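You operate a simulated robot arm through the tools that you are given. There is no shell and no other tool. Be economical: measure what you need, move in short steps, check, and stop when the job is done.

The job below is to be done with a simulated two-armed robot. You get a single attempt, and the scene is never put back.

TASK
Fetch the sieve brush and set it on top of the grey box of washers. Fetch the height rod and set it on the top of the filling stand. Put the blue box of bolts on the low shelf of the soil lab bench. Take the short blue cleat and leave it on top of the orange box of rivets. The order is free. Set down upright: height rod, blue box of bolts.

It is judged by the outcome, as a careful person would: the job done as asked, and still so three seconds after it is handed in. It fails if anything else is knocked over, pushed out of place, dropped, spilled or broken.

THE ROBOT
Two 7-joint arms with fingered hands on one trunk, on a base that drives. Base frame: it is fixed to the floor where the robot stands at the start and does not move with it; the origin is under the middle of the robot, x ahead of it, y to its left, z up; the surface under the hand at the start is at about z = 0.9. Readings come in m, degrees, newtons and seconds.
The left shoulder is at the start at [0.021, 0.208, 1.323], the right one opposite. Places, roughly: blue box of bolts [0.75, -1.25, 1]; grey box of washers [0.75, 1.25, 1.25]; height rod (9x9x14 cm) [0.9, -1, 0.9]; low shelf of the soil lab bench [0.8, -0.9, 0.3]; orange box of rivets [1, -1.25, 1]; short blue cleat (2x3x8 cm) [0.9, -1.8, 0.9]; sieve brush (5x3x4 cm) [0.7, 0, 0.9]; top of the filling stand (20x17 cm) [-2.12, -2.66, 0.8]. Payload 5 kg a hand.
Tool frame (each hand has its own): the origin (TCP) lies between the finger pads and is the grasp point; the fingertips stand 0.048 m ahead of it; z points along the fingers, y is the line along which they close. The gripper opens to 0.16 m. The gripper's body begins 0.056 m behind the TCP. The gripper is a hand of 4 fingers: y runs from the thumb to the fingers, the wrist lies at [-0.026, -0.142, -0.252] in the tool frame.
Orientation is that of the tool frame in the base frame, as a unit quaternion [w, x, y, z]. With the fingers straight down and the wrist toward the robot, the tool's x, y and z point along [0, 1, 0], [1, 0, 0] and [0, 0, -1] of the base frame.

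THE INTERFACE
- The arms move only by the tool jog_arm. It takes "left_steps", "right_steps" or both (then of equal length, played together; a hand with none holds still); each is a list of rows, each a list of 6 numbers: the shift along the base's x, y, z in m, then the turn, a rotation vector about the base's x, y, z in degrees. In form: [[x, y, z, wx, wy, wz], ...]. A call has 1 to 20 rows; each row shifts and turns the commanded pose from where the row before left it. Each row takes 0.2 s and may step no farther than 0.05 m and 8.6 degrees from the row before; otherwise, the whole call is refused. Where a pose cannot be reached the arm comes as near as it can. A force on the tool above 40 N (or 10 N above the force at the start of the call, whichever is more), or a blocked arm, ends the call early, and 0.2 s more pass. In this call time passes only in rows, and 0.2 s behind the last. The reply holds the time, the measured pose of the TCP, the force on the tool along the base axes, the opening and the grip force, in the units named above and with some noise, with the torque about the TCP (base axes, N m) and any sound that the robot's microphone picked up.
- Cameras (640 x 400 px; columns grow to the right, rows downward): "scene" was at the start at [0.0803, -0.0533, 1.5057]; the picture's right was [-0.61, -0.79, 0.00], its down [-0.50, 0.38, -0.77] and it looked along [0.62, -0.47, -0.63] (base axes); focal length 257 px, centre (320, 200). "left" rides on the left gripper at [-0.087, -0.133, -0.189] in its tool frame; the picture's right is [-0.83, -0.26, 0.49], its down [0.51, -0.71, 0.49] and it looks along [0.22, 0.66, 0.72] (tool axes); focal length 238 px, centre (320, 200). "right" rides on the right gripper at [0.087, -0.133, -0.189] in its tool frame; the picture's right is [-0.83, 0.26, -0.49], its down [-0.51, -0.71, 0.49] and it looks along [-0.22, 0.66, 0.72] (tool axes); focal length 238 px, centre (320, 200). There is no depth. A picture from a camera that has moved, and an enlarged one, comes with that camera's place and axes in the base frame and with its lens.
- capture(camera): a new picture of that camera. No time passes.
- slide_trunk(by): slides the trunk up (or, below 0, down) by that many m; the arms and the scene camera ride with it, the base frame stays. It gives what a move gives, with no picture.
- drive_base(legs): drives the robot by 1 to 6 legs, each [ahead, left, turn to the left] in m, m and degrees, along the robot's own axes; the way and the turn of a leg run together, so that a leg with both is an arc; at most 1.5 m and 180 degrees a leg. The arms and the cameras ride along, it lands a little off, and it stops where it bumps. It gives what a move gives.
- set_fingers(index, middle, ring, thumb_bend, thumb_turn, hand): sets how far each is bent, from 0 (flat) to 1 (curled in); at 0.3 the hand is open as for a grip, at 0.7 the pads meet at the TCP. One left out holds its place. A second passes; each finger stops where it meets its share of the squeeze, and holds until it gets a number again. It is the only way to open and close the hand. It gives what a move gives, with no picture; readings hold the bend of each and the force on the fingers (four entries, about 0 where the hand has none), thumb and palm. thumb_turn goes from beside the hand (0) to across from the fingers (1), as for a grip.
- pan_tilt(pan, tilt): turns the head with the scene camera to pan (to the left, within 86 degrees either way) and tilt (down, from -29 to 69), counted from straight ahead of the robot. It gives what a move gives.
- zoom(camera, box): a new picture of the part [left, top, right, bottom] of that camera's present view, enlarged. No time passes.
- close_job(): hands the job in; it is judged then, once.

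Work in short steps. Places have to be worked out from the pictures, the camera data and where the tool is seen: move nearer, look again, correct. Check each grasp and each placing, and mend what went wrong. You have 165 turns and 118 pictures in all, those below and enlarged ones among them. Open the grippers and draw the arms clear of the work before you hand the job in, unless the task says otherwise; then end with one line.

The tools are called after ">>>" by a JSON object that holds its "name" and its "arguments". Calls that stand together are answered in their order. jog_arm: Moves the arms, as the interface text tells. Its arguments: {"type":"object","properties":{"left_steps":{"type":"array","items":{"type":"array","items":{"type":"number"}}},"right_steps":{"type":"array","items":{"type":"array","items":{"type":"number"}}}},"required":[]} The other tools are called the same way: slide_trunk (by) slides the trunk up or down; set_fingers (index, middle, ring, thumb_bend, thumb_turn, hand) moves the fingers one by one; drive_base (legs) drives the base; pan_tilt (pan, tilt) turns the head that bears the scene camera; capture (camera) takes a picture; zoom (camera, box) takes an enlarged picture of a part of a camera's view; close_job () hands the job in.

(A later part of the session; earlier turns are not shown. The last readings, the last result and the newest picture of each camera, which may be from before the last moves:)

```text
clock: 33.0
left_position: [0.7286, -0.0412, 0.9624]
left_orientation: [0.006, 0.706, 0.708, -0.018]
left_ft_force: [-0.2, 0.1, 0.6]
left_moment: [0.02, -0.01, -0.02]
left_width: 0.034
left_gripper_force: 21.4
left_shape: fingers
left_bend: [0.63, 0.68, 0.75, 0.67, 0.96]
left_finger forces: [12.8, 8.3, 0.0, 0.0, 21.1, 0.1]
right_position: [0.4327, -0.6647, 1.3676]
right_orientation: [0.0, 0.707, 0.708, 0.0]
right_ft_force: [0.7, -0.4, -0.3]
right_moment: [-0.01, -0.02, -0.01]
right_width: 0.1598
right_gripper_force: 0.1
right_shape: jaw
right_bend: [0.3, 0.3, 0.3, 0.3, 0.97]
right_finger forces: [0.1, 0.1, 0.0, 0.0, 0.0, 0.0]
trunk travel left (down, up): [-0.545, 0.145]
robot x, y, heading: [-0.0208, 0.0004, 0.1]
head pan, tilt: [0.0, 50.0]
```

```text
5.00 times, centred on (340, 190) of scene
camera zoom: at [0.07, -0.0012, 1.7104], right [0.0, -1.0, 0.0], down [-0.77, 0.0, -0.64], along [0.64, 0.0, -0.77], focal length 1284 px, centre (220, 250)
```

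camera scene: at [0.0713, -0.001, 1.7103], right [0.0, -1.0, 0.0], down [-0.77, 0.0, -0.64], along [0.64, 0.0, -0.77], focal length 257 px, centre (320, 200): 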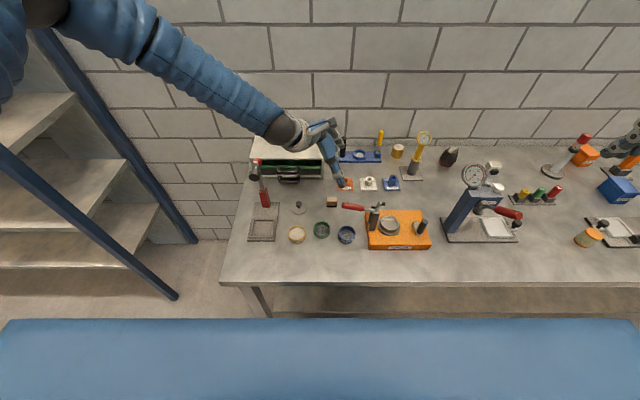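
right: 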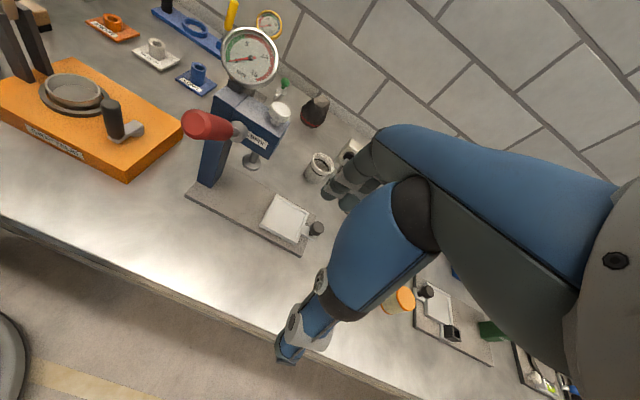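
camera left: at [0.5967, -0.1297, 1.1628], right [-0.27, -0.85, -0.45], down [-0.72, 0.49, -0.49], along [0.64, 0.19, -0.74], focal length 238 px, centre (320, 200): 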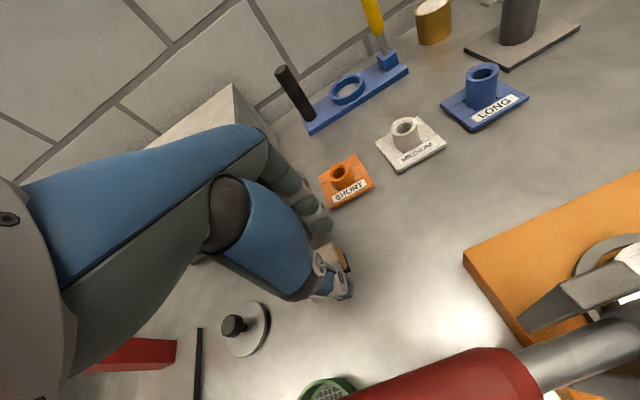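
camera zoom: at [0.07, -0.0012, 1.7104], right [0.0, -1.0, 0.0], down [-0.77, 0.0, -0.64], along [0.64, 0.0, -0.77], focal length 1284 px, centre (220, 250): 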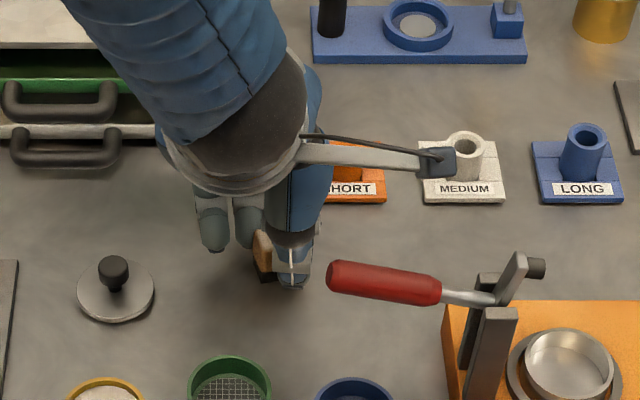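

Gripped between thumb, index and middle (21 N). Lift and check.

>>> {"name": "jog_arm", "arguments": {"left_steps": [[0, 0, 0.03, 0, 0, 0], [0, 0, 0.04, 0, 0, 0], [0, 0, 0.04, 0, 0, 0], [0, 0, 0.04, 0, 0, 0], [0, 0.01, 0.04, 0, 0, 0], [0, 0.01, 0.04, 0, 0, 0]]}}

>>> {"name": "zoom", "arguments": {"camera": "scene", "box": [260, 110, 400, 210]}}

>>> {"name": "capture", "arguments": {"camera": "left"}}

```text
clock: 34.5
left_position: [0.7241, -0.0175, 1.1952]
left_orientation: [0.006, 0.707, 0.707, -0.019]
left_ft_force: [-2.2, -0.3, -3.1]
left_moment: [-0.08, -0.23, 0.04]
left_width: 0.0338
left_gripper_force: 20.7
left_shape: fingers
left_bend: [0.63, 0.68, 0.75, 0.67, 0.96]
left_finger forces: [12.8, 8.2, 0.0, 0.1, 20.8, 0.0]
right_position: [0.4324, -0.6621, 1.3678]
right_orientation: [0.0, 0.707, 0.707, 0.001]
right_ft_force: [0.1, 0.3, 0.9]
right_moment: [-0.08, -0.04, -0.03]
right_width: 0.16
right_gripper_force: 0.1
right_shape: jaw
right_bend: [0.3, 0.3, 0.3, 0.3, 0.97]
right_finger forces: [0.0, 0.0, 0.0, 0.0, 0.0, 0.1]
trunk travel left (down, up): [-0.545, 0.145]
robot x, y, heading: [-0.0192, 0.0013, 0.4]
head pan, tilt: [0.0, 50.0]
```

```text
4.00 times, centred on (330, 160) of scene
camera zoom: at [0.0691, 0.0008, 1.7105], right [0.0, -1.0, 0.0], down [-0.77, 0.0, -0.64], along [0.64, 0.0, -0.77], focal length 1027 px, centre (280, 360)
```

zoom: 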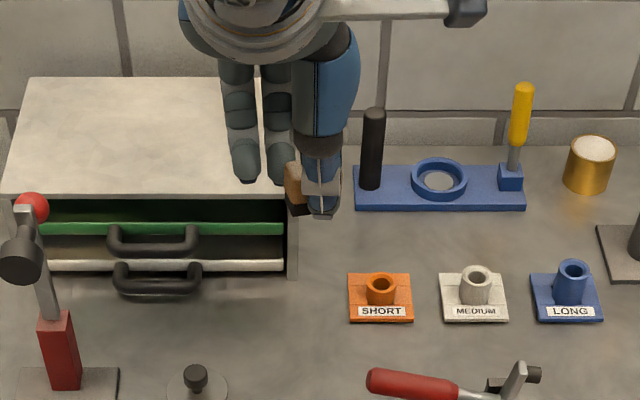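

```text
90 pictures are left
camera left: at [0.5921, -0.0975, 1.3877], right [-0.27, -0.85, -0.45], down [-0.72, 0.49, -0.49], along [0.64, 0.19, -0.74], focal length 238 px, centre (320, 200)
```

left: 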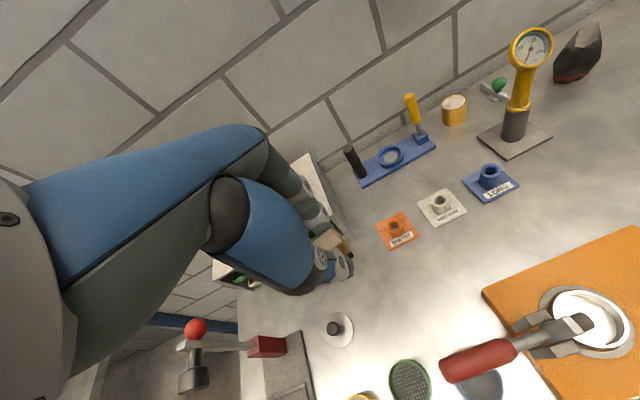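

The brush is held. Now tuck the left hand back, back off, and drive left toward the rack to see the grey box.

>>> {"name": "jog_arm", "arguments": {"left_steps": [[-0.02, 0.02, 0.04, 0, 0, 0], [-0.03, 0.02, 0.03, 0, 0, 0], [-0.04, 0.02, 0.0, 0, 0, 0], [-0.04, 0.02, 0, 0, 0, 0], [-0.04, 0.02, 0, 0, 0, 0], [-0.04, 0.02, 0, 0, 0, 0], [-0.03, 0.02, 0, 0, 0, 0]]}}

>>> {"name": "drive_base", "arguments": {"legs": [[-0.3, 0, 0], [0, 0.9, 0]]}}

>>> {"name": "pan_tilt", "arguments": {"pan": 10, "tilt": 25}}

>>> {"name": "capture", "arguments": {"camera": "scene"}}

```text
clock: 36.0
left_position: [0.4875, 0.1202, 1.2663]
left_orientation: [0.007, 0.707, 0.707, -0.018]
left_ft_force: [-1.4, 1.6, -0.7]
left_moment: [-0.05, -0.01, -0.01]
left_width: 0.0337
left_gripper_force: 21.2
left_shape: fingers
left_bend: [0.63, 0.68, 0.75, 0.68, 0.96]
left_finger forces: [12.5, 8.1, 0.0, 0.0, 20.6, 0.0]
right_position: [0.4311, -0.6616, 1.3675]
right_orientation: [0.0, 0.707, 0.707, 0.001]
right_ft_force: [-1.2, 0.4, 0.0]
right_moment: [-0.08, -0.09, 0.0]
right_width: 0.1595
right_gripper_force: 0.1
right_shape: jaw
right_bend: [0.3, 0.3, 0.3, 0.3, 0.97]
right_finger forces: [0.0, 0.0, 0.0, 0.0, 0.0, 0.0]
trunk travel left (down, up): [-0.545, 0.145]
robot x, y, heading: [-0.0209, -0.0002, 0.2]
head pan, tilt: [0.0, 50.0]
```

```text
clock: 42.4
left_position: [0.1835, 1.0288, 1.264]
left_orientation: [0.006, 0.702, 0.712, -0.018]
left_ft_force: [-0.2, -0.3, -0.2]
left_moment: [0.01, 0.01, 0.02]
left_width: 0.0337
left_gripper_force: 20.5
left_shape: fingers
left_bend: [0.63, 0.68, 0.75, 0.68, 0.96]
left_finger forces: [12.4, 8.2, 0.0, 0.1, 20.6, 0.0]
right_position: [0.1382, 0.2455, 1.3664]
right_orientation: [0.0, 0.701, 0.713, 0.0]
right_ft_force: [-0.8, -0.4, 0.9]
right_moment: [-0.04, 0.0, 0.02]
right_width: 0.1599
right_gripper_force: 0.0
right_shape: jaw
right_bend: [0.3, 0.3, 0.3, 0.3, 0.97]
right_finger forces: [0.0, 0.0, 0.0, 0.0, 0.1, 0.0]
trunk travel left (down, up): [-0.545, 0.145]
robot x, y, heading: [-0.3248, 0.9033, 1.1]
head pan, tilt: [0.0, 50.0]
```

```text
clock: 43.3
left_position: [0.1834, 1.0283, 1.265]
left_orientation: [0.006, 0.702, 0.712, -0.018]
left_ft_force: [0.8, 0.7, -1.1]
left_moment: [0.01, 0.01, -0.04]
left_width: 0.0339
left_gripper_force: 20.5
left_shape: fingers
left_bend: [0.63, 0.68, 0.75, 0.68, 0.96]
left_finger forces: [12.5, 8.3, 0.0, 0.1, 20.7, 0.1]
right_position: [0.1379, 0.2445, 1.3659]
right_orientation: [-0.001, 0.701, 0.713, 0.001]
right_ft_force: [-0.2, 0.2, 0.4]
right_moment: [0.03, -0.02, 0.05]
right_width: 0.1599
right_gripper_force: 0.1
right_shape: jaw
right_bend: [0.3, 0.3, 0.3, 0.3, 0.97]
right_finger forces: [0.0, 0.0, 0.1, 0.0, 0.0, 0.0]
trunk travel left (down, up): [-0.545, 0.145]
robot x, y, heading: [-0.3229, 0.9054, 1.3]
head pan, tilt: [10.0, 25.0]
```

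```text
89 pictures are left
camera scene: at [-0.2206, 0.9183, 1.7478], right [0.19, -0.98, 0.0], down [-0.42, -0.08, -0.91], along [0.89, 0.17, -0.42], focal length 257 px, centre (320, 200)
```

scene: 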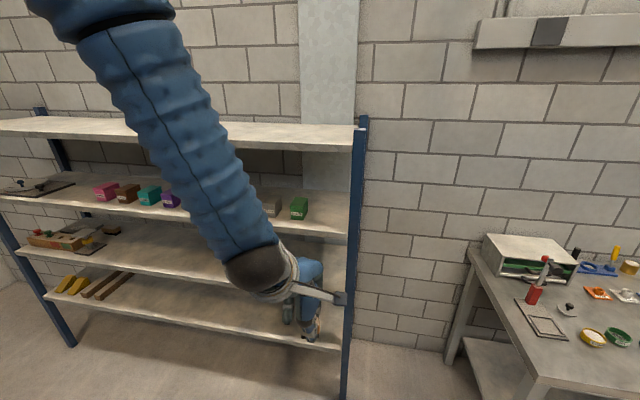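

Zoom on the grey box on the second shelf.

>>> {"name": "zoom", "arguments": {"camera": "scene", "box": [230, 110, 370, 240]}}

```text
3.08 times, centred on (300, 175) of scene
camera zoom: at [-0.2206, 0.9183, 1.7478], right [0.19, -0.98, 0.0], down [-0.42, -0.08, -0.91], along [0.89, 0.17, -0.42], focal length 790 px, centre (382, 277)
```

zoom: 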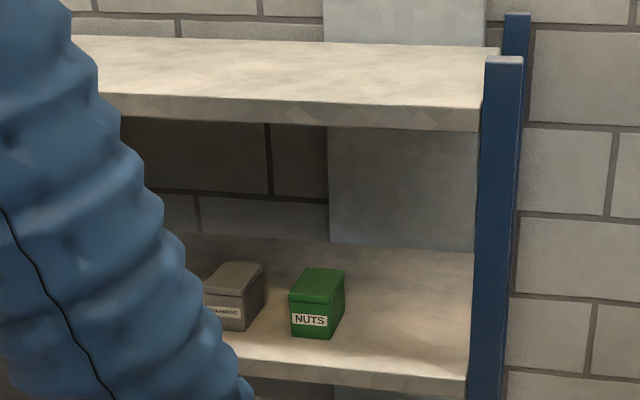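

Grey box: x 0.725–0.825, y ≈1.31–1.37, top z ≈1.255, with the upper shelf underside at ≈1.52. I need a forward approach with fingers ~25° below horizontal, closing sideways (wrist to the left); rotate the hand into that pose here in free space.

>>> {"name": "jog_arm", "arguments": {"left_steps": [[0.007, 0.003, 0, 3.895, -3.895, -6.105], [0.007, 0.003, 0, 3.895, -3.895, -6.105], [0.007, 0.003, 0, 3.895, -3.895, -6.105], [0.007, 0.003, 0, 3.895, -3.895, -6.105], [0.007, 0.003, 0, 3.895, -3.895, -6.105], [0.007, 0.003, 0, 3.895, -3.895, -6.105], [0.007, 0.003, 0, 3.895, -3.895, -6.105], [0.007, 0.003, 0, 3.895, -3.895, -6.105], [0.007, 0.003, 0, 3.895, -3.895, -6.105], [0.007, 0.003, 0, 3.895, -3.895, -6.105], [0.007, 0.003, 0, 3.895, -3.895, -6.105], [0.007, 0.003, 0, 3.895, -3.895, -6.105], [0.007, 0.003, 0, 3.895, -3.895, -6.105]]}}

>>> {"name": "capture", "arguments": {"camera": "scene"}}

```text
clock: 46.1
left_position: [0.2762, 1.067, 1.2659]
left_orientation: [-0.003, 0.851, 0.009, 0.526]
left_ft_force: [0.9, 0.2, -0.6]
left_moment: [-0.08, 0.0, 0.01]
left_width: 0.0336
left_gripper_force: 20.8
left_shape: fingers
left_bend: [0.63, 0.68, 0.75, 0.68, 0.96]
left_finger forces: [12.4, 8.1, 0.0, 0.0, 20.7, 0.0]
right_position: [0.139, 0.2462, 1.3663]
right_orientation: [-0.001, 0.701, 0.713, -0.001]
right_ft_force: [-0.4, 0.7, -1.1]
right_moment: [0.0, 0.06, 0.01]
right_width: 0.1599
right_gripper_force: 0.0
right_shape: jaw
right_bend: [0.3, 0.3, 0.3, 0.3, 0.97]
right_finger forces: [0.0, 0.0, 0.1, 0.0, 0.0, 0.0]
trunk travel left (down, up): [-0.545, 0.145]
robot x, y, heading: [-0.3224, 0.9031, 0.8]
head pan, tilt: [10.0, 25.0]
```

```text
87 pictures are left
camera scene: at [-0.2199, 0.9191, 1.7479], right [0.19, -0.98, 0.0], down [-0.42, -0.08, -0.91], along [0.89, 0.17, -0.42], focal length 257 px, centre (320, 200)
```

scene: 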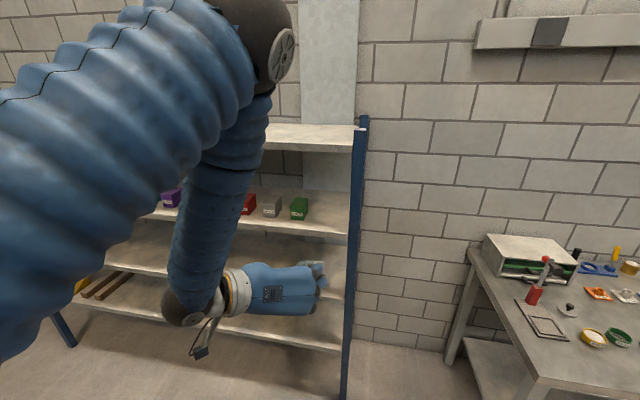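

Orientation reached (≈27° below horizontal). Extend the arm forward 0.2 m so the elbow stays behind the rack's front, and look again.

>>> {"name": "jog_arm", "arguments": {"left_steps": [[0.04, 0.01, 0.01, 0, 0, 0], [0.04, 0.01, 0.01, 0, 0, 0], [0.04, 0.01, 0.01, 0, 0, 0], [0.04, 0.01, 0.01, 0, 0, 0], [0.04, 0.01, 0.01, 0, 0, 0]]}}

>>> {"name": "capture", "arguments": {"camera": "scene"}}

>>> {"name": "capture", "arguments": {"camera": "left"}}

```text
clock: 47.3
left_position: [0.4731, 1.1184, 1.3115]
left_orientation: [-0.003, 0.852, 0.01, 0.523]
left_ft_force: [0.2, 0.0, -1.6]
left_moment: [-0.03, -0.11, -0.01]
left_width: 0.0339
left_gripper_force: 20.6
left_shape: fingers
left_bend: [0.63, 0.68, 0.75, 0.68, 0.96]
left_finger forces: [12.3, 8.2, 0.0, 0.0, 20.5, 0.0]
right_position: [0.1388, 0.2457, 1.3667]
right_orientation: [0.0, 0.702, 0.712, 0.0]
right_ft_force: [0.4, 0.4, -0.5]
right_moment: [-0.04, 0.06, 0.0]
right_width: 0.1598
right_gripper_force: 0.0
right_shape: jaw
right_bend: [0.3, 0.3, 0.3, 0.3, 0.97]
right_finger forces: [0.0, 0.0, 0.0, 0.1, 0.0, 0.0]
trunk travel left (down, up): [-0.545, 0.145]
robot x, y, heading: [-0.3229, 0.9049, 0.8]
head pan, tilt: [10.0, 25.0]
```

```text
86 pictures are left
camera scene: at [-0.2188, 0.9193, 1.7478], right [0.19, -0.98, 0.0], down [-0.42, -0.08, -0.91], along [0.89, 0.17, -0.42], focal length 257 px, centre (320, 200)
```

scene: 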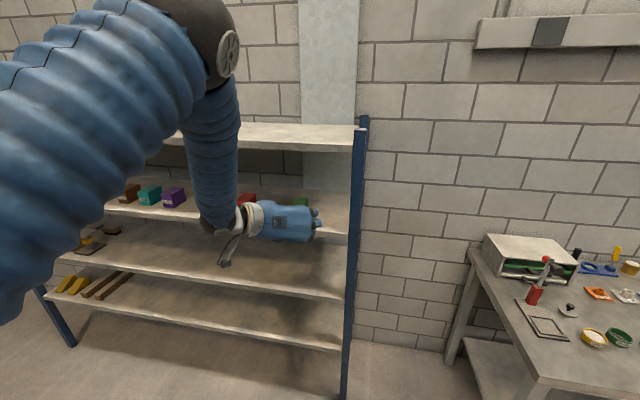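

```text
85 pictures are left
camera left: at [0.2603, 1.2477, 1.3192], right [0.05, 0.26, -0.97], down [0.65, 0.72, 0.23], along [0.76, -0.64, -0.13], focal length 238 px, centre (320, 200)
```

left: 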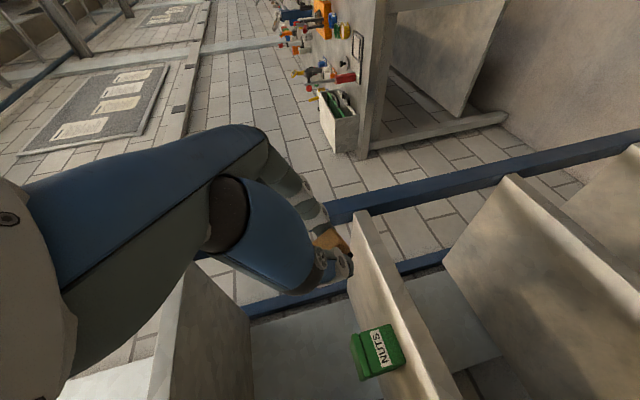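

Works well. Pitch the fingers 14° flatter, raise slightly, then drive left so the hand lines up with the grey box's y.

>>> {"name": "jog_arm", "arguments": {"left_steps": [[0, 0, 0.015, 0, -7.2, 0], [0, 0, 0.015, 0, -7.2, 0]]}}

>>> {"name": "drive_base", "arguments": {"legs": [[0, 0.22, 0]]}}

>>> {"name": "pan_tilt", "arguments": {"pan": -5, "tilt": 25}}

>>> {"name": "capture", "arguments": {"camera": "scene"}}

>>> {"name": "capture", "arguments": {"camera": "left"}}

```text
clock: 47.9
left_position: [0.4743, 1.1181, 1.3441]
left_orientation: [-0.002, 0.779, 0.01, 0.627]
left_ft_force: [-0.4, -0.5, 0.4]
left_moment: [0.01, 0.04, 0.02]
left_width: 0.0334
left_gripper_force: 20.3
left_shape: fingers
left_bend: [0.63, 0.68, 0.75, 0.68, 0.96]
left_finger forces: [12.2, 8.0, 0.1, 0.0, 20.5, 0.1]
right_position: [0.1391, 0.2455, 1.3668]
right_orientation: [0.0, 0.701, 0.713, -0.002]
right_ft_force: [0.4, 0.4, 0.3]
right_moment: [-0.01, 0.03, -0.04]
right_width: 0.1598
right_gripper_force: 0.1
right_shape: jaw
right_bend: [0.3, 0.3, 0.3, 0.3, 0.97]
right_finger forces: [0.0, 0.0, 0.1, 0.0, 0.0, 0.0]
trunk travel left (down, up): [-0.545, 0.145]
robot x, y, heading: [-0.3245, 0.9033, 0.7]
head pan, tilt: [10.0, 25.0]
```

```text
clock: 49.6
left_position: [0.4689, 1.3441, 1.344]
left_orientation: [-0.003, 0.779, 0.011, 0.627]
left_ft_force: [-0.6, 0.4, -0.2]
left_moment: [0.01, 0.05, 0.01]
left_width: 0.0337
left_gripper_force: 20.5
left_shape: fingers
left_bend: [0.63, 0.68, 0.75, 0.68, 0.96]
left_finger forces: [12.3, 8.2, 0.0, 0.0, 20.6, 0.0]
right_position: [0.1374, 0.4714, 1.366]
right_orientation: [-0.001, 0.7, 0.714, 0.001]
right_ft_force: [0.1, -0.2, 0.3]
right_moment: [0.0, -0.02, 0.0]
right_width: 0.1599
right_gripper_force: 0.1
right_shape: jaw
right_bend: [0.3, 0.3, 0.3, 0.3, 0.97]
right_finger forces: [0.0, 0.1, 0.1, 0.1, 0.0, 0.0]
trunk travel left (down, up): [-0.545, 0.145]
robot x, y, heading: [-0.3301, 1.1248, 1.2]
head pan, tilt: [10.0, 25.0]
```

```text
clock: 50.4
left_position: [0.4669, 1.3451, 1.3448]
left_orientation: [-0.003, 0.779, 0.012, 0.627]
left_ft_force: [-0.9, 1.2, -0.4]
left_moment: [-0.07, 0.01, -0.04]
left_width: 0.0333
left_gripper_force: 20.6
left_shape: fingers
left_bend: [0.63, 0.68, 0.75, 0.68, 0.96]
left_finger forces: [12.3, 8.1, 0.1, 0.0, 20.6, 0.0]
right_position: [0.1377, 0.4717, 1.3682]
right_orientation: [0.0, 0.7, 0.714, 0.001]
right_ft_force: [-0.1, 0.3, 0.8]
right_moment: [-0.06, 0.0, -0.04]
right_width: 0.1596
right_gripper_force: 0.0
right_shape: jaw
right_bend: [0.3, 0.3, 0.3, 0.3, 0.97]
right_finger forces: [0.1, 0.0, 0.0, 0.0, 0.0, 0.0]
trunk travel left (down, up): [-0.545, 0.145]
robot x, y, heading: [-0.3318, 1.1276, 1.1]
head pan, tilt: [-5.0, 25.0]
```

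```text
84 pictures are left
camera scene: at [-0.2231, 1.12, 1.7479], right [-0.07, -1.0, 0.0], down [-0.42, 0.03, -0.91], along [0.9, -0.06, -0.42], focal length 257 px, centre (320, 200)
```

scene: 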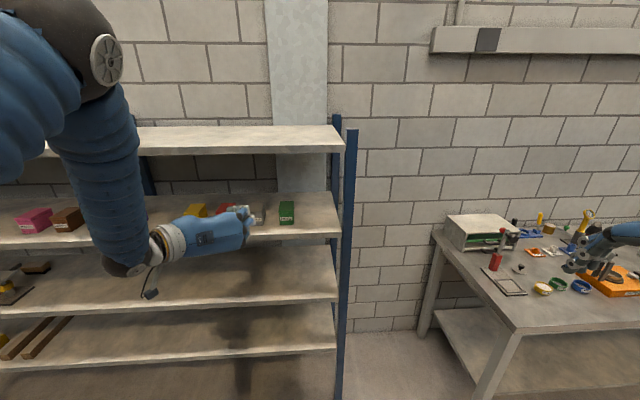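

```text
83 pictures are left
camera left: at [0.2599, 1.4737, 1.2978], right [0.29, 0.26, -0.92], down [0.57, 0.73, 0.38], along [0.77, -0.64, 0.07], focal length 238 px, centre (320, 200)
```

left: 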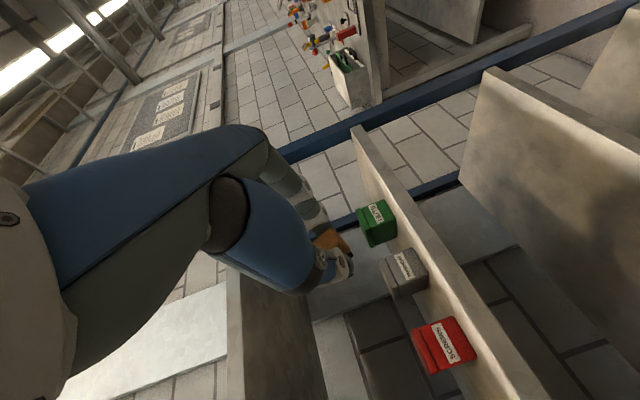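

Zoom in the scene camera on hand and boxes to refine the grey box's place.

>>> {"name": "zoom", "arguments": {"camera": "scene", "box": [190, 175, 310, 250]}}

>>> {"name": "zoom", "arguments": {"camera": "left", "box": [280, 180, 500, 380]}}

```text
5.33 times, centred on (250, 212) of scene
camera zoom: at [-0.2231, 1.12, 1.7479], right [-0.07, -1.0, 0.0], down [-0.42, 0.03, -0.91], along [0.9, -0.06, -0.42], focal length 1370 px, centre (693, 133)
```

zoom: 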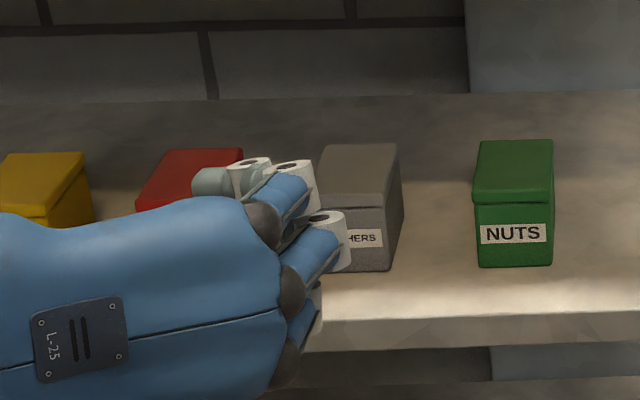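

```text
2.00 times, centred on (390, 280) of left
camera zoom: at [0.2599, 1.4737, 1.2978], right [0.29, 0.26, -0.92], down [0.57, 0.73, 0.38], along [0.77, -0.64, 0.07], focal length 477 px, centre (180, 40)
```

zoom: 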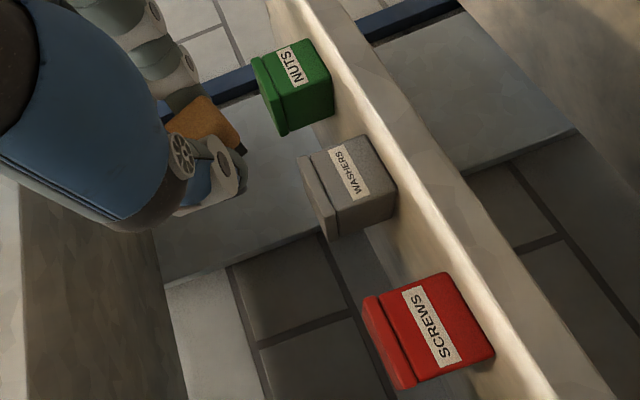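

Left camera puts the grey box's top-front centre at y ≈1.331, z ≈1.26; the brush is at y ≈1.34. Shift the hand -8 mm in y and drive forward 0.2 m.

>>> {"name": "jog_arm", "arguments": {"left_steps": [[0, -0.009, 0.005, 0, 0, 0]]}}

>>> {"name": "drive_base", "arguments": {"legs": [[0.2, 0, 0]]}}

>>> {"name": "capture", "arguments": {"camera": "left"}}

>>> {"name": "capture", "arguments": {"camera": "scene"}}

```text
clock: 50.8
left_position: [0.4674, 1.3334, 1.349]
left_orientation: [-0.004, 0.778, 0.011, 0.628]
left_ft_force: [-0.1, -0.7, 0.4]
left_moment: [0.01, 0.04, 0.04]
left_width: 0.0334
left_gripper_force: 20.2
left_shape: fingers
left_bend: [0.63, 0.68, 0.75, 0.68, 0.96]
left_finger forces: [12.3, 8.2, 0.0, 0.1, 20.5, 0.0]
right_position: [0.1379, 0.4699, 1.367]
right_orientation: [0.0, 0.7, 0.714, 0.001]
right_ft_force: [0.0, -0.6, 0.5]
right_moment: [0.07, -0.04, -0.03]
right_width: 0.1601
right_gripper_force: 0.0
right_shape: jaw
right_bend: [0.3, 0.3, 0.3, 0.3, 0.97]
right_finger forces: [0.0, 0.0, 0.0, 0.1, 0.0, 0.0]
trunk travel left (down, up): [-0.545, 0.145]
robot x, y, heading: [-0.3273, 1.1242, 1.4]
head pan, tilt: [-5.0, 25.0]
```

```text
clock: 52.4
left_position: [0.6735, 1.3381, 1.3492]
left_orientation: [-0.003, 0.779, 0.011, 0.627]
left_ft_force: [0.3, -0.8, -0.5]
left_moment: [0.02, 0.01, 0.03]
left_width: 0.0334
left_gripper_force: 20.6
left_shape: fingers
left_bend: [0.63, 0.68, 0.75, 0.68, 0.96]
left_finger forces: [12.3, 8.2, 0.0, 0.0, 20.5, 0.0]
right_position: [0.341, 0.4749, 1.367]
right_orientation: [0.0, 0.7, 0.714, 0.0]
right_ft_force: [0.7, 0.2, 0.4]
right_moment: [0.0, 0.0, 0.04]
right_width: 0.1596
right_gripper_force: 0.0
right_shape: jaw
right_bend: [0.3, 0.3, 0.3, 0.3, 0.97]
right_finger forces: [0.1, 0.1, 0.0, 0.1, 0.0, 0.0]
trunk travel left (down, up): [-0.545, 0.145]
robot x, y, heading: [-0.1192, 1.1301, 1.1]
head pan, tilt: [-5.0, 25.0]
```

```text
80 pictures are left
camera left: at [0.4648, 1.4666, 1.303], right [0.29, 0.26, -0.92], down [0.57, 0.72, 0.38], along [0.77, -0.64, 0.06], focal length 238 px, centre (320, 200)
```

left: 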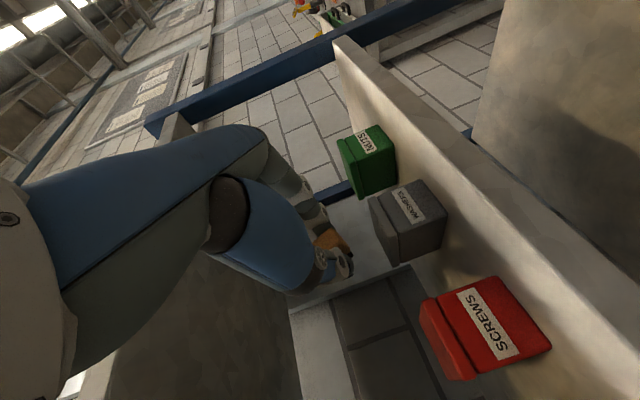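

```text
79 pictures are left
camera scene: at [-0.0184, 1.1228, 1.748], right [-0.07, -1.0, 0.0], down [-0.42, 0.03, -0.91], along [0.9, -0.06, -0.42], focal length 257 px, centre (320, 200)
```

scene: 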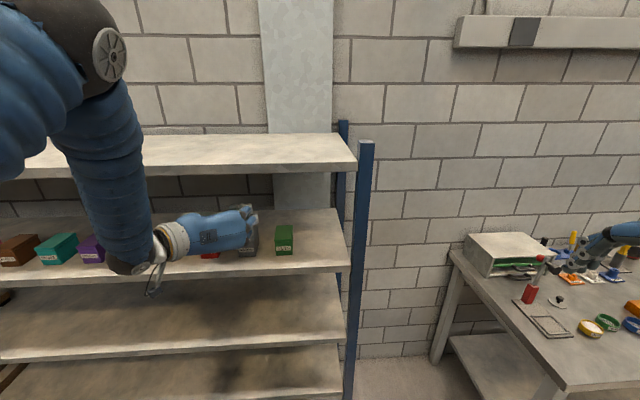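

Aligned in y. Extend the arm 6.5 cm over the box, then lower.

>>> {"name": "jog_arm", "arguments": {"left_steps": [[0.033, -0.002, 0, 0, 0, 0], [0.032, -0.002, 0, 0, 0, 0], [0, 0, -0.015, 0, 0, 0], [0, 0, -0.012, 0, 0, 0]]}}

>>> {"name": "zoom", "arguments": {"camera": "left", "box": [270, 160, 470, 300]}}

>>> {"name": "zoom", "arguments": {"camera": "scene", "box": [170, 170, 330, 280]}}

```text
clock: 53.4
left_position: [0.7367, 1.3316, 1.3196]
left_orientation: [-0.002, 0.779, 0.011, 0.627]
left_ft_force: [-0.2, 0.3, 1.0]
left_moment: [-0.02, 0.06, 0.01]
left_width: 0.0334
left_gripper_force: 20.3
left_shape: fingers
left_bend: [0.63, 0.68, 0.75, 0.68, 0.96]
left_finger forces: [12.4, 8.2, 0.0, 0.1, 20.4, 0.0]
right_position: [0.3419, 0.4759, 1.3666]
right_orientation: [0.001, 0.7, 0.714, 0.0]
right_ft_force: [-0.4, -0.9, 0.1]
right_moment: [0.02, -0.03, 0.01]
right_width: 0.16
right_gripper_force: 0.0
right_shape: jaw
right_bend: [0.3, 0.3, 0.3, 0.3, 0.97]
right_finger forces: [0.0, 0.0, 0.1, 0.1, 0.1, 0.1]
trunk travel left (down, up): [-0.545, 0.145]
robot x, y, heading: [-0.1267, 1.1295, 1.2]
head pan, tilt: [-5.0, 25.0]
```

```text
2.86 times, centred on (370, 230) of left
camera zoom: at [0.5288, 1.4609, 1.2737], right [0.29, 0.26, -0.92], down [0.57, 0.72, 0.38], along [0.77, -0.64, 0.07], focal length 681 px, centre (177, 114)
```

zoom: 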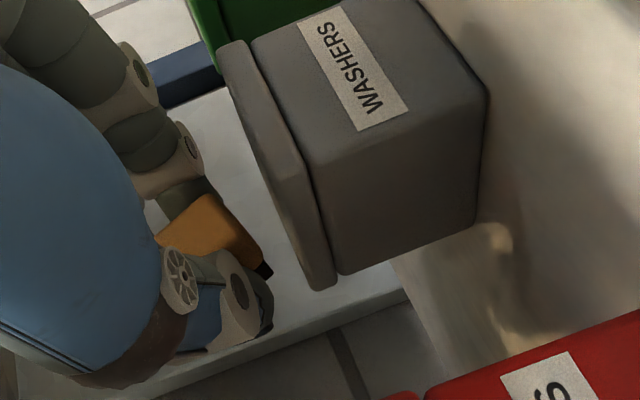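

```text
3.64 times, centred on (250, 225) of scene
camera zoom: at [-0.0184, 1.123, 1.7479], right [-0.07, -1.0, 0.0], down [-0.42, 0.03, -0.91], along [0.9, -0.06, -0.42], focal length 934 px, centre (574, 109)
```

zoom: 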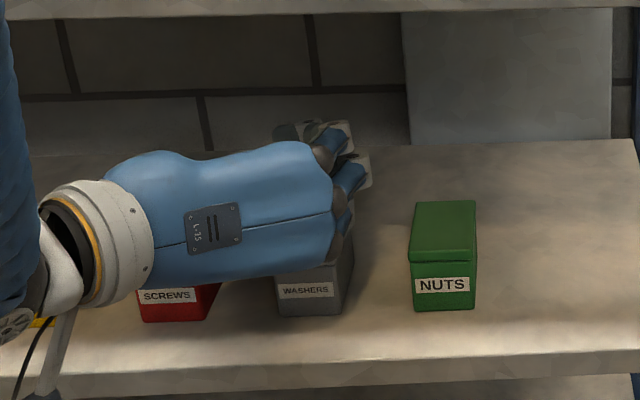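

Brush bottom still about 2 cm above the lid. Lower 14 mm.

>>> {"name": "jog_arm", "arguments": {"left_steps": [[0, 0, -0.007, 0, 0, 0], [0, 0, -0.007, 0, 0, 0]]}}

>>> {"name": "zoom", "arguments": {"camera": "left", "box": [270, 160, 470, 300]}}

```text
clock: 54.0
left_position: [0.7366, 1.3324, 1.3105]
left_orientation: [-0.003, 0.778, 0.011, 0.628]
left_ft_force: [-1.8, -0.4, 6.1]
left_moment: [0.02, -0.26, 0.02]
left_width: 0.0335
left_gripper_force: 21.2
left_shape: fingers
left_bend: [0.63, 0.68, 0.75, 0.68, 0.96]
left_finger forces: [12.6, 10.4, 0.0, 0.1, 20.8, 0.1]
right_position: [0.3414, 0.4747, 1.3665]
right_orientation: [-0.001, 0.701, 0.714, 0.0]
right_ft_force: [-0.3, -0.4, -0.3]
right_moment: [0.05, -0.03, 0.02]
right_width: 0.16
right_gripper_force: 0.0
right_shape: jaw
right_bend: [0.3, 0.3, 0.3, 0.3, 0.97]
right_finger forces: [0.1, 0.0, 0.0, 0.0, 0.0, 0.0]
trunk travel left (down, up): [-0.545, 0.145]
robot x, y, heading: [-0.1254, 1.1302, 1.1]
head pan, tilt: [-5.0, 25.0]
```

```text
2.86 times, centred on (370, 230) of left
camera zoom: at [0.5296, 1.4614, 1.2627], right [0.3, 0.26, -0.92], down [0.57, 0.72, 0.39], along [0.77, -0.64, 0.07], focal length 681 px, centre (177, 114)
```

zoom: 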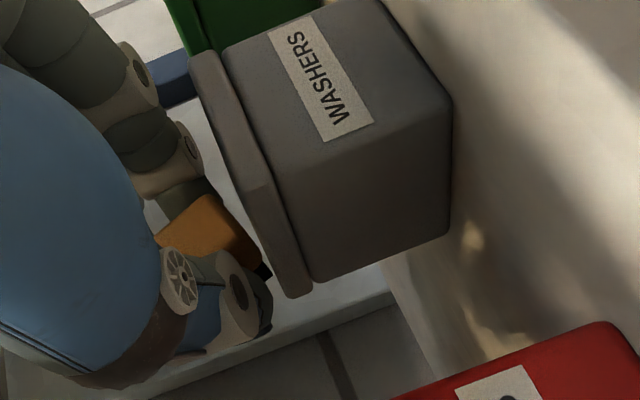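

The brush touches the lid (6 N). Release gently.

>>> {"name": "set_fingers", "arguments": {"hand": "left", "index": 0.56, "middle": 0.6, "ring": 0.6, "thumb_bend": 0.58}}

>>> {"name": "zoom", "arguments": {"camera": "left", "box": [270, 160, 470, 300]}}

```text
clock: 55.0
left_position: [0.7373, 1.3343, 1.3071]
left_orientation: [-0.003, 0.779, 0.011, 0.627]
left_ft_force: [0.2, 0.7, 0.5]
left_moment: [-0.04, -0.01, 0.01]
left_width: 0.0649
left_gripper_force: 0.1
left_shape: fingers
left_bend: [0.56, 0.6, 0.6, 0.57, 0.97]
left_finger forces: [0.0, 0.0, 0.0, 0.1, 0.0, 0.0]
right_position: [0.3424, 0.4751, 1.367]
right_orientation: [0.0, 0.7, 0.714, 0.0]
right_ft_force: [0.1, 0.7, 0.4]
right_moment: [0.02, -0.02, -0.01]
right_width: 0.16
right_gripper_force: 0.0
right_shape: jaw
right_bend: [0.3, 0.3, 0.3, 0.3, 0.97]
right_finger forces: [0.0, 0.0, 0.0, 0.0, 0.0, 0.1]
trunk travel left (down, up): [-0.545, 0.145]
robot x, y, heading: [-0.1232, 1.1311, 1.1]
head pan, tilt: [-5.0, 25.0]
```

```text
2.86 times, centred on (370, 230) of left
camera zoom: at [0.5296, 1.4617, 1.2611], right [0.29, 0.26, -0.92], down [0.57, 0.72, 0.38], along [0.77, -0.64, 0.06], focal length 681 px, centre (177, 114)
```

zoom: 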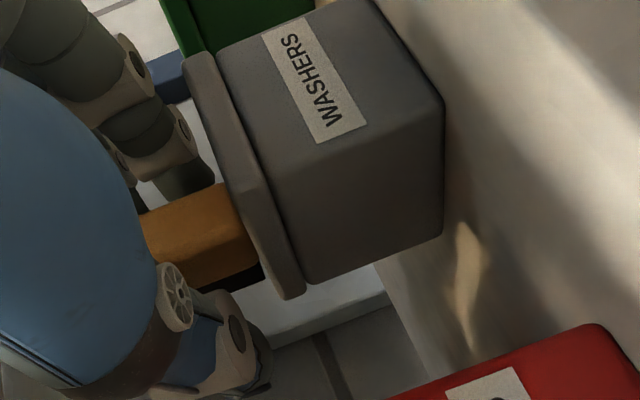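

The brush stands on the box lid. Open a bit more and withdraw straight back.

>>> {"name": "set_fingers", "arguments": {"hand": "left", "index": 0.48, "middle": 0.48, "ring": 0.48, "thumb_bend": 0.5}}

>>> {"name": "jog_arm", "arguments": {"left_steps": [[-0.02, 0, 0.002, 0, 0, 0], [-0.03, 0, 0.005, 0, 0, 0], [-0.04, 0, 0.005, 0, 0, 0], [-0.04, 0, 0.005, 0, 0, 0], [-0.04, 0, 0, 0, 0, 0]]}}

>>> {"name": "zoom", "arguments": {"camera": "scene", "box": [170, 170, 330, 280]}}

```text
clock: 56.0
left_position: [0.7377, 1.3328, 1.3074]
left_orientation: [-0.004, 0.778, 0.011, 0.628]
left_ft_force: [-0.1, -0.7, -0.1]
left_moment: [0.01, 0.0, -0.02]
left_width: 0.0949
left_gripper_force: 0.1
left_shape: fingers
left_bend: [0.48, 0.48, 0.48, 0.5, 0.97]
left_finger forces: [0.0, 0.0, 0.0, 0.0, 0.0, 0.0]
right_position: [0.3414, 0.4754, 1.3669]
right_orientation: [-0.001, 0.701, 0.713, -0.001]
right_ft_force: [-0.9, -0.1, -0.3]
right_moment: [-0.04, 0.01, 0.02]
right_width: 0.1598
right_gripper_force: 0.1
right_shape: jaw
right_bend: [0.3, 0.3, 0.3, 0.3, 0.97]
right_finger forces: [0.0, 0.0, 0.0, 0.0, 0.0, 0.1]
trunk travel left (down, up): [-0.545, 0.145]
robot x, y, heading: [-0.1248, 1.1301, 1.2]
head pan, tilt: [-5.0, 25.0]
```

```text
clock: 57.2
left_position: [0.5687, 1.3336, 1.3274]
left_orientation: [-0.004, 0.778, 0.01, 0.628]
left_ft_force: [-1.1, 0.5, 0.6]
left_moment: [-0.02, 0.03, -0.01]
left_width: 0.0948
left_gripper_force: 0.0
left_shape: fingers
left_bend: [0.48, 0.48, 0.48, 0.5, 0.97]
left_finger forces: [0.1, 0.0, 0.0, 0.0, 0.1, 0.0]
right_position: [0.341, 0.4748, 1.3669]
right_orientation: [0.0, 0.7, 0.714, 0.001]
right_ft_force: [-0.5, -0.2, 0.0]
right_moment: [-0.02, -0.09, -0.04]
right_width: 0.1599
right_gripper_force: 0.1
right_shape: jaw
right_bend: [0.3, 0.3, 0.3, 0.3, 0.97]
right_finger forces: [0.0, 0.0, 0.0, 0.2, 0.1, 0.0]
trunk travel left (down, up): [-0.545, 0.145]
robot x, y, heading: [-0.1214, 1.1322, 0.9]
head pan, tilt: [-5.0, 25.0]
```

```text
3.64 times, centred on (250, 225) of scene
camera zoom: at [-0.0195, 1.1229, 1.748], right [-0.07, -1.0, 0.0], down [-0.42, 0.03, -0.91], along [0.9, -0.06, -0.42], focal length 934 px, centre (574, 109)
```

zoom: 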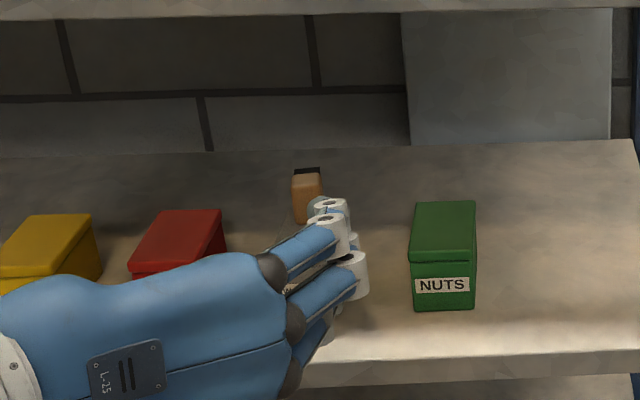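

Brush is standing on the grey box. Back off and return the left hand to the neutral pointing-down pose.

>>> {"name": "drive_base", "arguments": {"legs": [[-0.35, 0, 0]]}}

>>> {"name": "jog_arm", "arguments": {"left_steps": [[-0.015, 0, 0, -3.4, 3.4, 6.8], [-0.015, 0, 0, -3.4, 3.4, 6.8], [-0.015, 0, 0, -3.4, 3.4, 6.8], [-0.015, 0, 0, -3.4, 3.4, 6.8], [-0.015, 0, 0, -3.4, 3.4, 6.8], [-0.015, 0, 0, -3.4, 3.4, 6.8], [-0.015, 0, 0, -3.4, 3.4, 6.8], [-0.015, 0, 0, -3.4, 3.4, 6.8], [-0.015, 0, 0, -3.4, 3.4, 6.8], [-0.015, 0, 0, -3.4, 3.4, 6.8], [-0.015, 0, 0, -3.4, 3.4, 6.8], [-0.015, 0, 0, -3.4, 3.4, 6.8]]}}

>>> {"name": "pan_tilt", "arguments": {"pan": 15, "tilt": 20}}

>>> {"name": "capture", "arguments": {"camera": "scene"}}

```text
clock: 59.5
left_position: [0.2138, 1.3296, 1.3255]
left_orientation: [-0.006, 0.779, 0.015, 0.627]
left_ft_force: [-0.1, -0.1, 0.1]
left_moment: [0.01, 0.04, 0.0]
left_width: 0.0947
left_gripper_force: 0.0
left_shape: fingers
left_bend: [0.48, 0.48, 0.48, 0.5, 0.97]
left_finger forces: [0.0, 0.0, 0.0, 0.0, 0.1, 0.0]
right_position: [-0.0075, 0.4699, 1.3664]
right_orientation: [0.0, 0.697, 0.717, 0.0]
right_ft_force: [0.7, 0.5, -0.1]
right_moment: [-0.03, 0.02, 0.0]
right_width: 0.1596
right_gripper_force: 0.1
right_shape: jaw
right_bend: [0.3, 0.3, 0.3, 0.3, 0.97]
right_finger forces: [0.0, 0.0, 0.0, 0.0, 0.0, 0.1]
trunk travel left (down, up): [-0.545, 0.145]
robot x, y, heading: [-0.4766, 1.1241, 1.6]
head pan, tilt: [-5.0, 25.0]
```

```text
clock: 62.1
left_position: [0.0326, 1.3305, 1.3261]
left_orientation: [-0.157, 0.69, 0.69, 0.151]
left_ft_force: [-0.8, -0.4, 0.3]
left_moment: [-0.02, -0.01, 0.03]
left_width: 0.095
left_gripper_force: 0.0
left_shape: fingers
left_bend: [0.48, 0.48, 0.48, 0.5, 0.97]
left_finger forces: [0.0, 0.1, 0.1, 0.0, 0.0, 0.0]
right_position: [-0.0073, 0.4717, 1.3657]
right_orientation: [-0.001, 0.697, 0.717, 0.001]
right_ft_force: [0.3, 0.2, 0.7]
right_moment: [0.01, -0.02, 0.01]
right_width: 0.1597
right_gripper_force: 0.0
right_shape: jaw
right_bend: [0.3, 0.3, 0.3, 0.3, 0.97]
right_finger forces: [0.0, 0.0, 0.1, 0.0, 0.1, 0.1]
trunk travel left (down, up): [-0.545, 0.145]
robot x, y, heading: [-0.4785, 1.1218, 1.7]
head pan, tilt: [-5.0, 25.0]
```

```text
clock: 62.9
left_position: [0.0339, 1.3302, 1.3274]
left_orientation: [-0.157, 0.69, 0.69, 0.152]
left_ft_force: [0.0, 0.2, 0.8]
left_moment: [-0.01, 0.03, 0.0]
left_width: 0.0948
left_gripper_force: 0.1
left_shape: fingers
left_bend: [0.48, 0.48, 0.48, 0.5, 0.97]
left_finger forces: [0.0, 0.0, 0.0, 0.1, 0.0, 0.0]
right_position: [-0.0065, 0.4702, 1.3659]
right_orientation: [-0.001, 0.697, 0.717, 0.0]
right_ft_force: [0.0, -1.1, -0.9]
right_moment: [0.0, -0.02, 0.0]
right_width: 0.1596
right_gripper_force: 0.1
right_shape: jaw
right_bend: [0.3, 0.3, 0.3, 0.3, 0.97]
right_finger forces: [0.1, 0.0, 0.0, 0.1, 0.0, 0.0]
trunk travel left (down, up): [-0.545, 0.145]
robot x, y, heading: [-0.4772, 1.1263, 1.6]
head pan, tilt: [15.0, 20.0]
```

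```text
73 pictures are left
camera scene: at [-0.3754, 1.1468, 1.756], right [0.29, -0.96, 0.0], down [-0.33, -0.1, -0.94], along [0.9, 0.27, -0.34], focal length 257 px, centre (320, 200)
```

scene: 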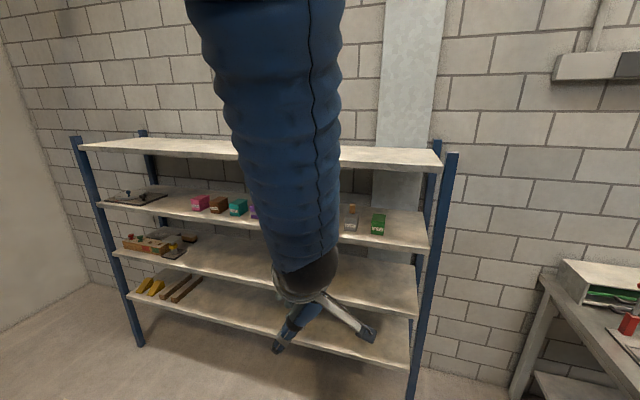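

Fix the left hand's residual lean, tuck it, and drive along the bench to the right side of the scene.

>>> {"name": "jog_arm", "arguments": {"left_steps": [[-0.01, 0, 0.02, -8.3, 0, 0], [-0.01, 0, 0.02, -8.3, 0, 0], [-0.01, 0, 0.02, -8.3, 0, 0]]}}

>>> {"name": "drive_base", "arguments": {"legs": [[0, -1.1, -1.6], [0, -1.0, 0]]}}

>>> {"name": "pan_tilt", "arguments": {"pan": -10, "tilt": 35}}

>>> {"name": "capture", "arguments": {"camera": "scene"}}

```text
clock: 63.7
left_position: [0.0045, 1.3326, 1.386]
left_orientation: [-0.003, 0.708, 0.707, -0.001]
left_ft_force: [0.4, 1.3, 1.3]
left_moment: [-0.11, 0.03, -0.04]
left_width: 0.095
left_gripper_force: 0.0
left_shape: fingers
left_bend: [0.48, 0.48, 0.48, 0.5, 0.97]
left_finger forces: [0.0, 0.0, 0.1, 0.1, 0.0, 0.0]
right_position: [-0.0073, 0.4703, 1.3691]
right_orientation: [0.0, 0.698, 0.716, 0.0]
right_ft_force: [0.2, 1.5, 1.0]
right_moment: [-0.13, -0.04, -0.02]
right_width: 0.1597
right_gripper_force: 0.0
right_shape: jaw
right_bend: [0.3, 0.3, 0.3, 0.3, 0.97]
right_finger forces: [0.0, 0.0, 0.0, 0.1, 0.0, 0.0]
trunk travel left (down, up): [-0.545, 0.145]
robot x, y, heading: [-0.4761, 1.12, 1.6]
head pan, tilt: [15.0, 20.0]
```

```text
clock: 74.0
left_position: [0.0161, -0.7593, 1.3863]
left_orientation: [-0.005, 0.72, 0.694, -0.001]
left_ft_force: [-0.1, 0.3, 0.3]
left_moment: [0.03, 0.04, 0.0]
left_width: 0.095
left_gripper_force: 0.1
left_shape: fingers
left_bend: [0.48, 0.48, 0.48, 0.5, 0.97]
left_finger forces: [0.0, 0.1, 0.0, 0.0, 0.1, 0.1]
right_position: [-0.0258, -1.6186, 1.3666]
right_orientation: [0.0, 0.709, 0.705, 0.0]
right_ft_force: [0.4, -0.1, 0.0]
right_moment: [-0.01, 0.04, 0.02]
right_width: 0.1599
right_gripper_force: 0.1
right_shape: jaw
right_bend: [0.3, 0.3, 0.3, 0.3, 0.97]
right_finger forces: [0.0, 0.0, 0.1, 0.0, 0.1, 0.0]
trunk travel left (down, up): [-0.545, 0.145]
robot x, y, heading: [-0.4706, -0.9515, -0.3]
head pan, tilt: [15.0, 20.0]
```

```text
clock: 74.9
left_position: [0.0162, -0.7599, 1.3854]
left_orientation: [-0.004, 0.721, 0.693, -0.001]
left_ft_force: [0.0, -1.4, -0.1]
left_moment: [0.0, -0.01, 0.02]
left_width: 0.095
left_gripper_force: 0.0
left_shape: fingers
left_bend: [0.48, 0.48, 0.48, 0.5, 0.97]
left_finger forces: [0.0, 0.0, 0.0, 0.1, 0.0, 0.0]
right_position: [-0.0254, -1.6191, 1.3658]
right_orientation: [0.0, 0.71, 0.705, 0.0]
right_ft_force: [0.3, -0.2, 0.1]
right_moment: [-0.02, 0.02, 0.06]
right_width: 0.1599
right_gripper_force: 0.0
right_shape: jaw
right_bend: [0.3, 0.3, 0.3, 0.3, 0.97]
right_finger forces: [0.0, 0.0, 0.1, 0.0, 0.0, 0.1]
trunk travel left (down, up): [-0.545, 0.145]
robot x, y, heading: [-0.4718, -0.951, -0.3]
head pan, tilt: [-10.0, 35.0]
```

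```text
72 pictures are left
camera scene: at [-0.3739, -0.9686, 1.7322], right [-0.18, -0.98, 0.0], down [-0.56, 0.1, -0.82], along [0.81, -0.15, -0.57], focal length 257 px, centre (320, 200)
```

scene: 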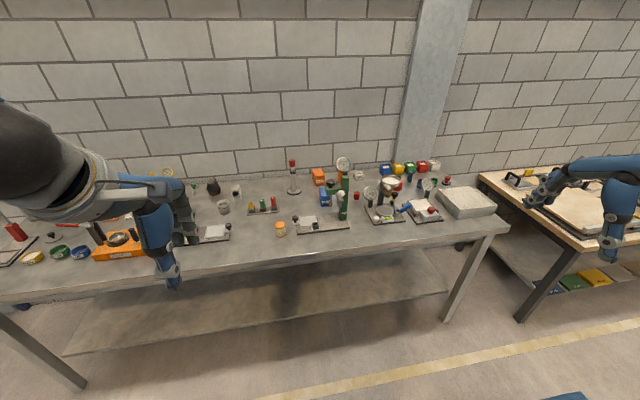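

Zoom into the cluster of objects.

>>> {"name": "zoom", "arguments": {"camera": "scene", "box": [240, 145, 360, 245]}}

>>> {"name": "zoom", "arguments": {"camera": "scene", "box": [350, 145, 510, 245]}}

```text
4.00 times, centred on (300, 195) of scene
camera zoom: at [-0.3739, -0.9686, 1.7322], right [-0.18, -0.98, 0.0], down [-0.56, 0.1, -0.82], along [0.81, -0.15, -0.57], focal length 1027 px, centre (400, 220)
```

zoom: 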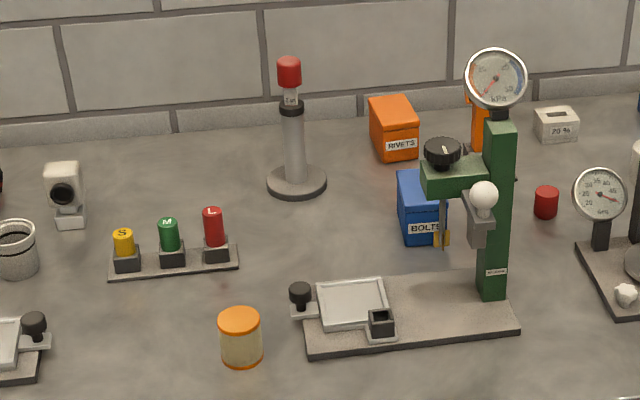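

```text
4.00 times, centred on (430, 195) of scene
camera zoom: at [-0.3739, -0.9686, 1.7322], right [-0.18, -0.98, 0.0], down [-0.56, 0.1, -0.82], along [0.81, -0.15, -0.57], focal length 1027 px, centre (-120, 220)
```

zoom: 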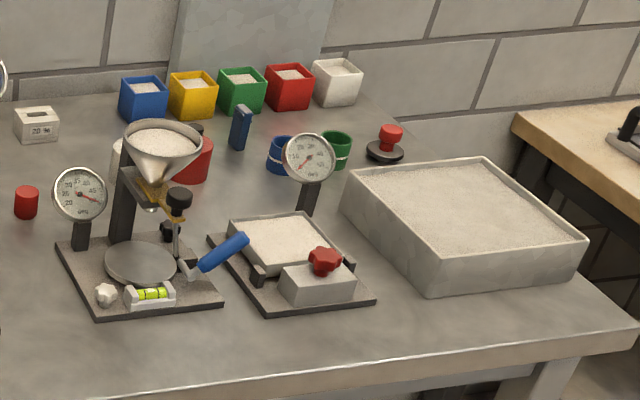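

The height rod is the round-based column with the red top at about [0.917, -1.048], ~0.19 m tall; BOLTS box at ≈[0.79, -1.21], RIVETS at ≈[1.0, -1.215], blue cleat standing at ≈[0.89, -1.77]. Start with the rod, right hand: drive in.

>>> {"name": "drive_base", "arguments": {"legs": [[0, 0.2, 0], [0.5, 0, 0]]}}

>>> {"name": "pan_tilt", "arguments": {"pan": -20, "tilt": 45}}

>>> {"name": "capture", "arguments": {"camera": "scene"}}

```text
clock: 79.0
left_position: [0.5145, -0.5654, 1.3863]
left_orientation: [-0.004, 0.72, 0.694, 0.0]
left_ft_force: [-0.4, 0.4, -0.2]
left_moment: [0.0, -0.01, 0.01]
left_width: 0.0948
left_gripper_force: 0.1
left_shape: fingers
left_bend: [0.48, 0.48, 0.48, 0.5, 0.97]
left_finger forces: [0.0, 0.1, 0.0, 0.0, 0.1, 0.0]
right_position: [0.4713, -1.4243, 1.3676]
right_orientation: [0.0, 0.71, 0.704, 0.0]
right_ft_force: [-0.1, -0.1, 0.2]
right_moment: [0.01, 0.02, -0.02]
right_width: 0.1596
right_gripper_force: 0.1
right_shape: jaw
right_bend: [0.3, 0.3, 0.3, 0.3, 0.97]
right_finger forces: [0.0, 0.1, 0.1, 0.0, 0.0, 0.0]
trunk travel left (down, up): [-0.545, 0.145]
robot x, y, heading: [0.0216, -0.7567, -0.5]
head pan, tilt: [-10.0, 35.0]
```

```text
clock: 79.8
left_position: [0.5149, -0.5656, 1.3864]
left_orientation: [-0.006, 0.72, 0.694, -0.001]
left_ft_force: [1.1, 0.3, 0.4]
left_moment: [-0.01, 0.01, 0.01]
left_width: 0.095
left_gripper_force: 0.1
left_shape: fingers
left_bend: [0.48, 0.48, 0.48, 0.5, 0.97]
left_finger forces: [0.0, 0.1, 0.1, 0.0, 0.1, 0.0]
right_position: [0.4723, -1.4263, 1.3666]
right_orientation: [-0.001, 0.71, 0.704, 0.0]
right_ft_force: [0.2, 0.4, -0.6]
right_moment: [-0.01, 0.05, 0.0]
right_width: 0.16
right_gripper_force: 0.1
right_shape: jaw
right_bend: [0.3, 0.3, 0.3, 0.3, 0.97]
right_finger forces: [0.1, 0.1, 0.0, 0.0, 0.0, 0.0]
trunk travel left (down, up): [-0.545, 0.145]
robot x, y, heading: [0.0289, -0.7584, -0.2]
head pan, tilt: [-20.0, 45.0]
```

```text
69 pictures are left
camera scene: at [0.1155, -0.787, 1.7173], right [-0.35, -0.94, 0.0], down [-0.66, 0.25, -0.71], along [0.66, -0.25, -0.71], focal length 257 px, centre (320, 200)
```

scene: 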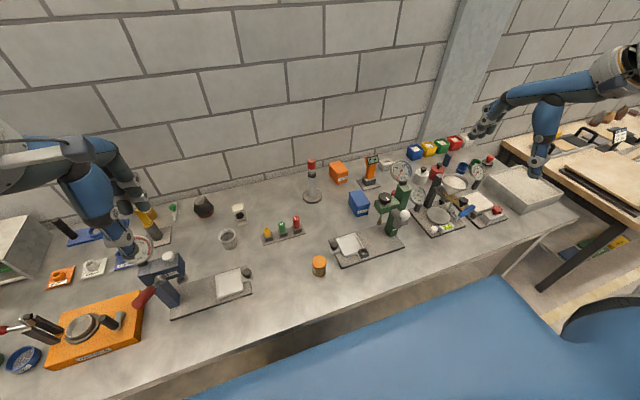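

Zoom on the rod and boxes.

>>> {"name": "zoom", "arguments": {"camera": "scene", "box": [280, 140, 420, 240]}}

```text
4.00 times, centred on (350, 190) of scene
camera zoom: at [0.1155, -0.787, 1.7173], right [-0.35, -0.94, 0.0], down [-0.66, 0.25, -0.71], along [0.66, -0.25, -0.71], focal length 1027 px, centre (200, 240)
```

zoom: 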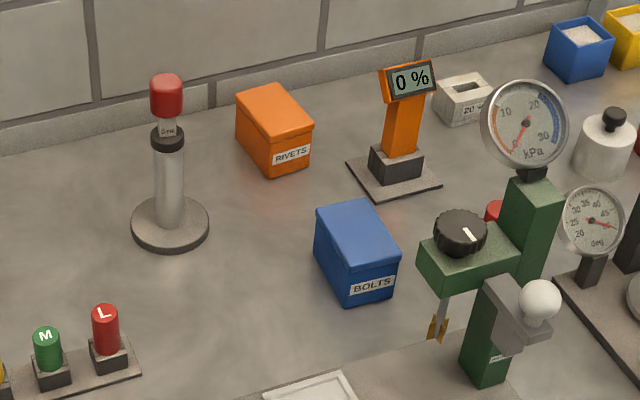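

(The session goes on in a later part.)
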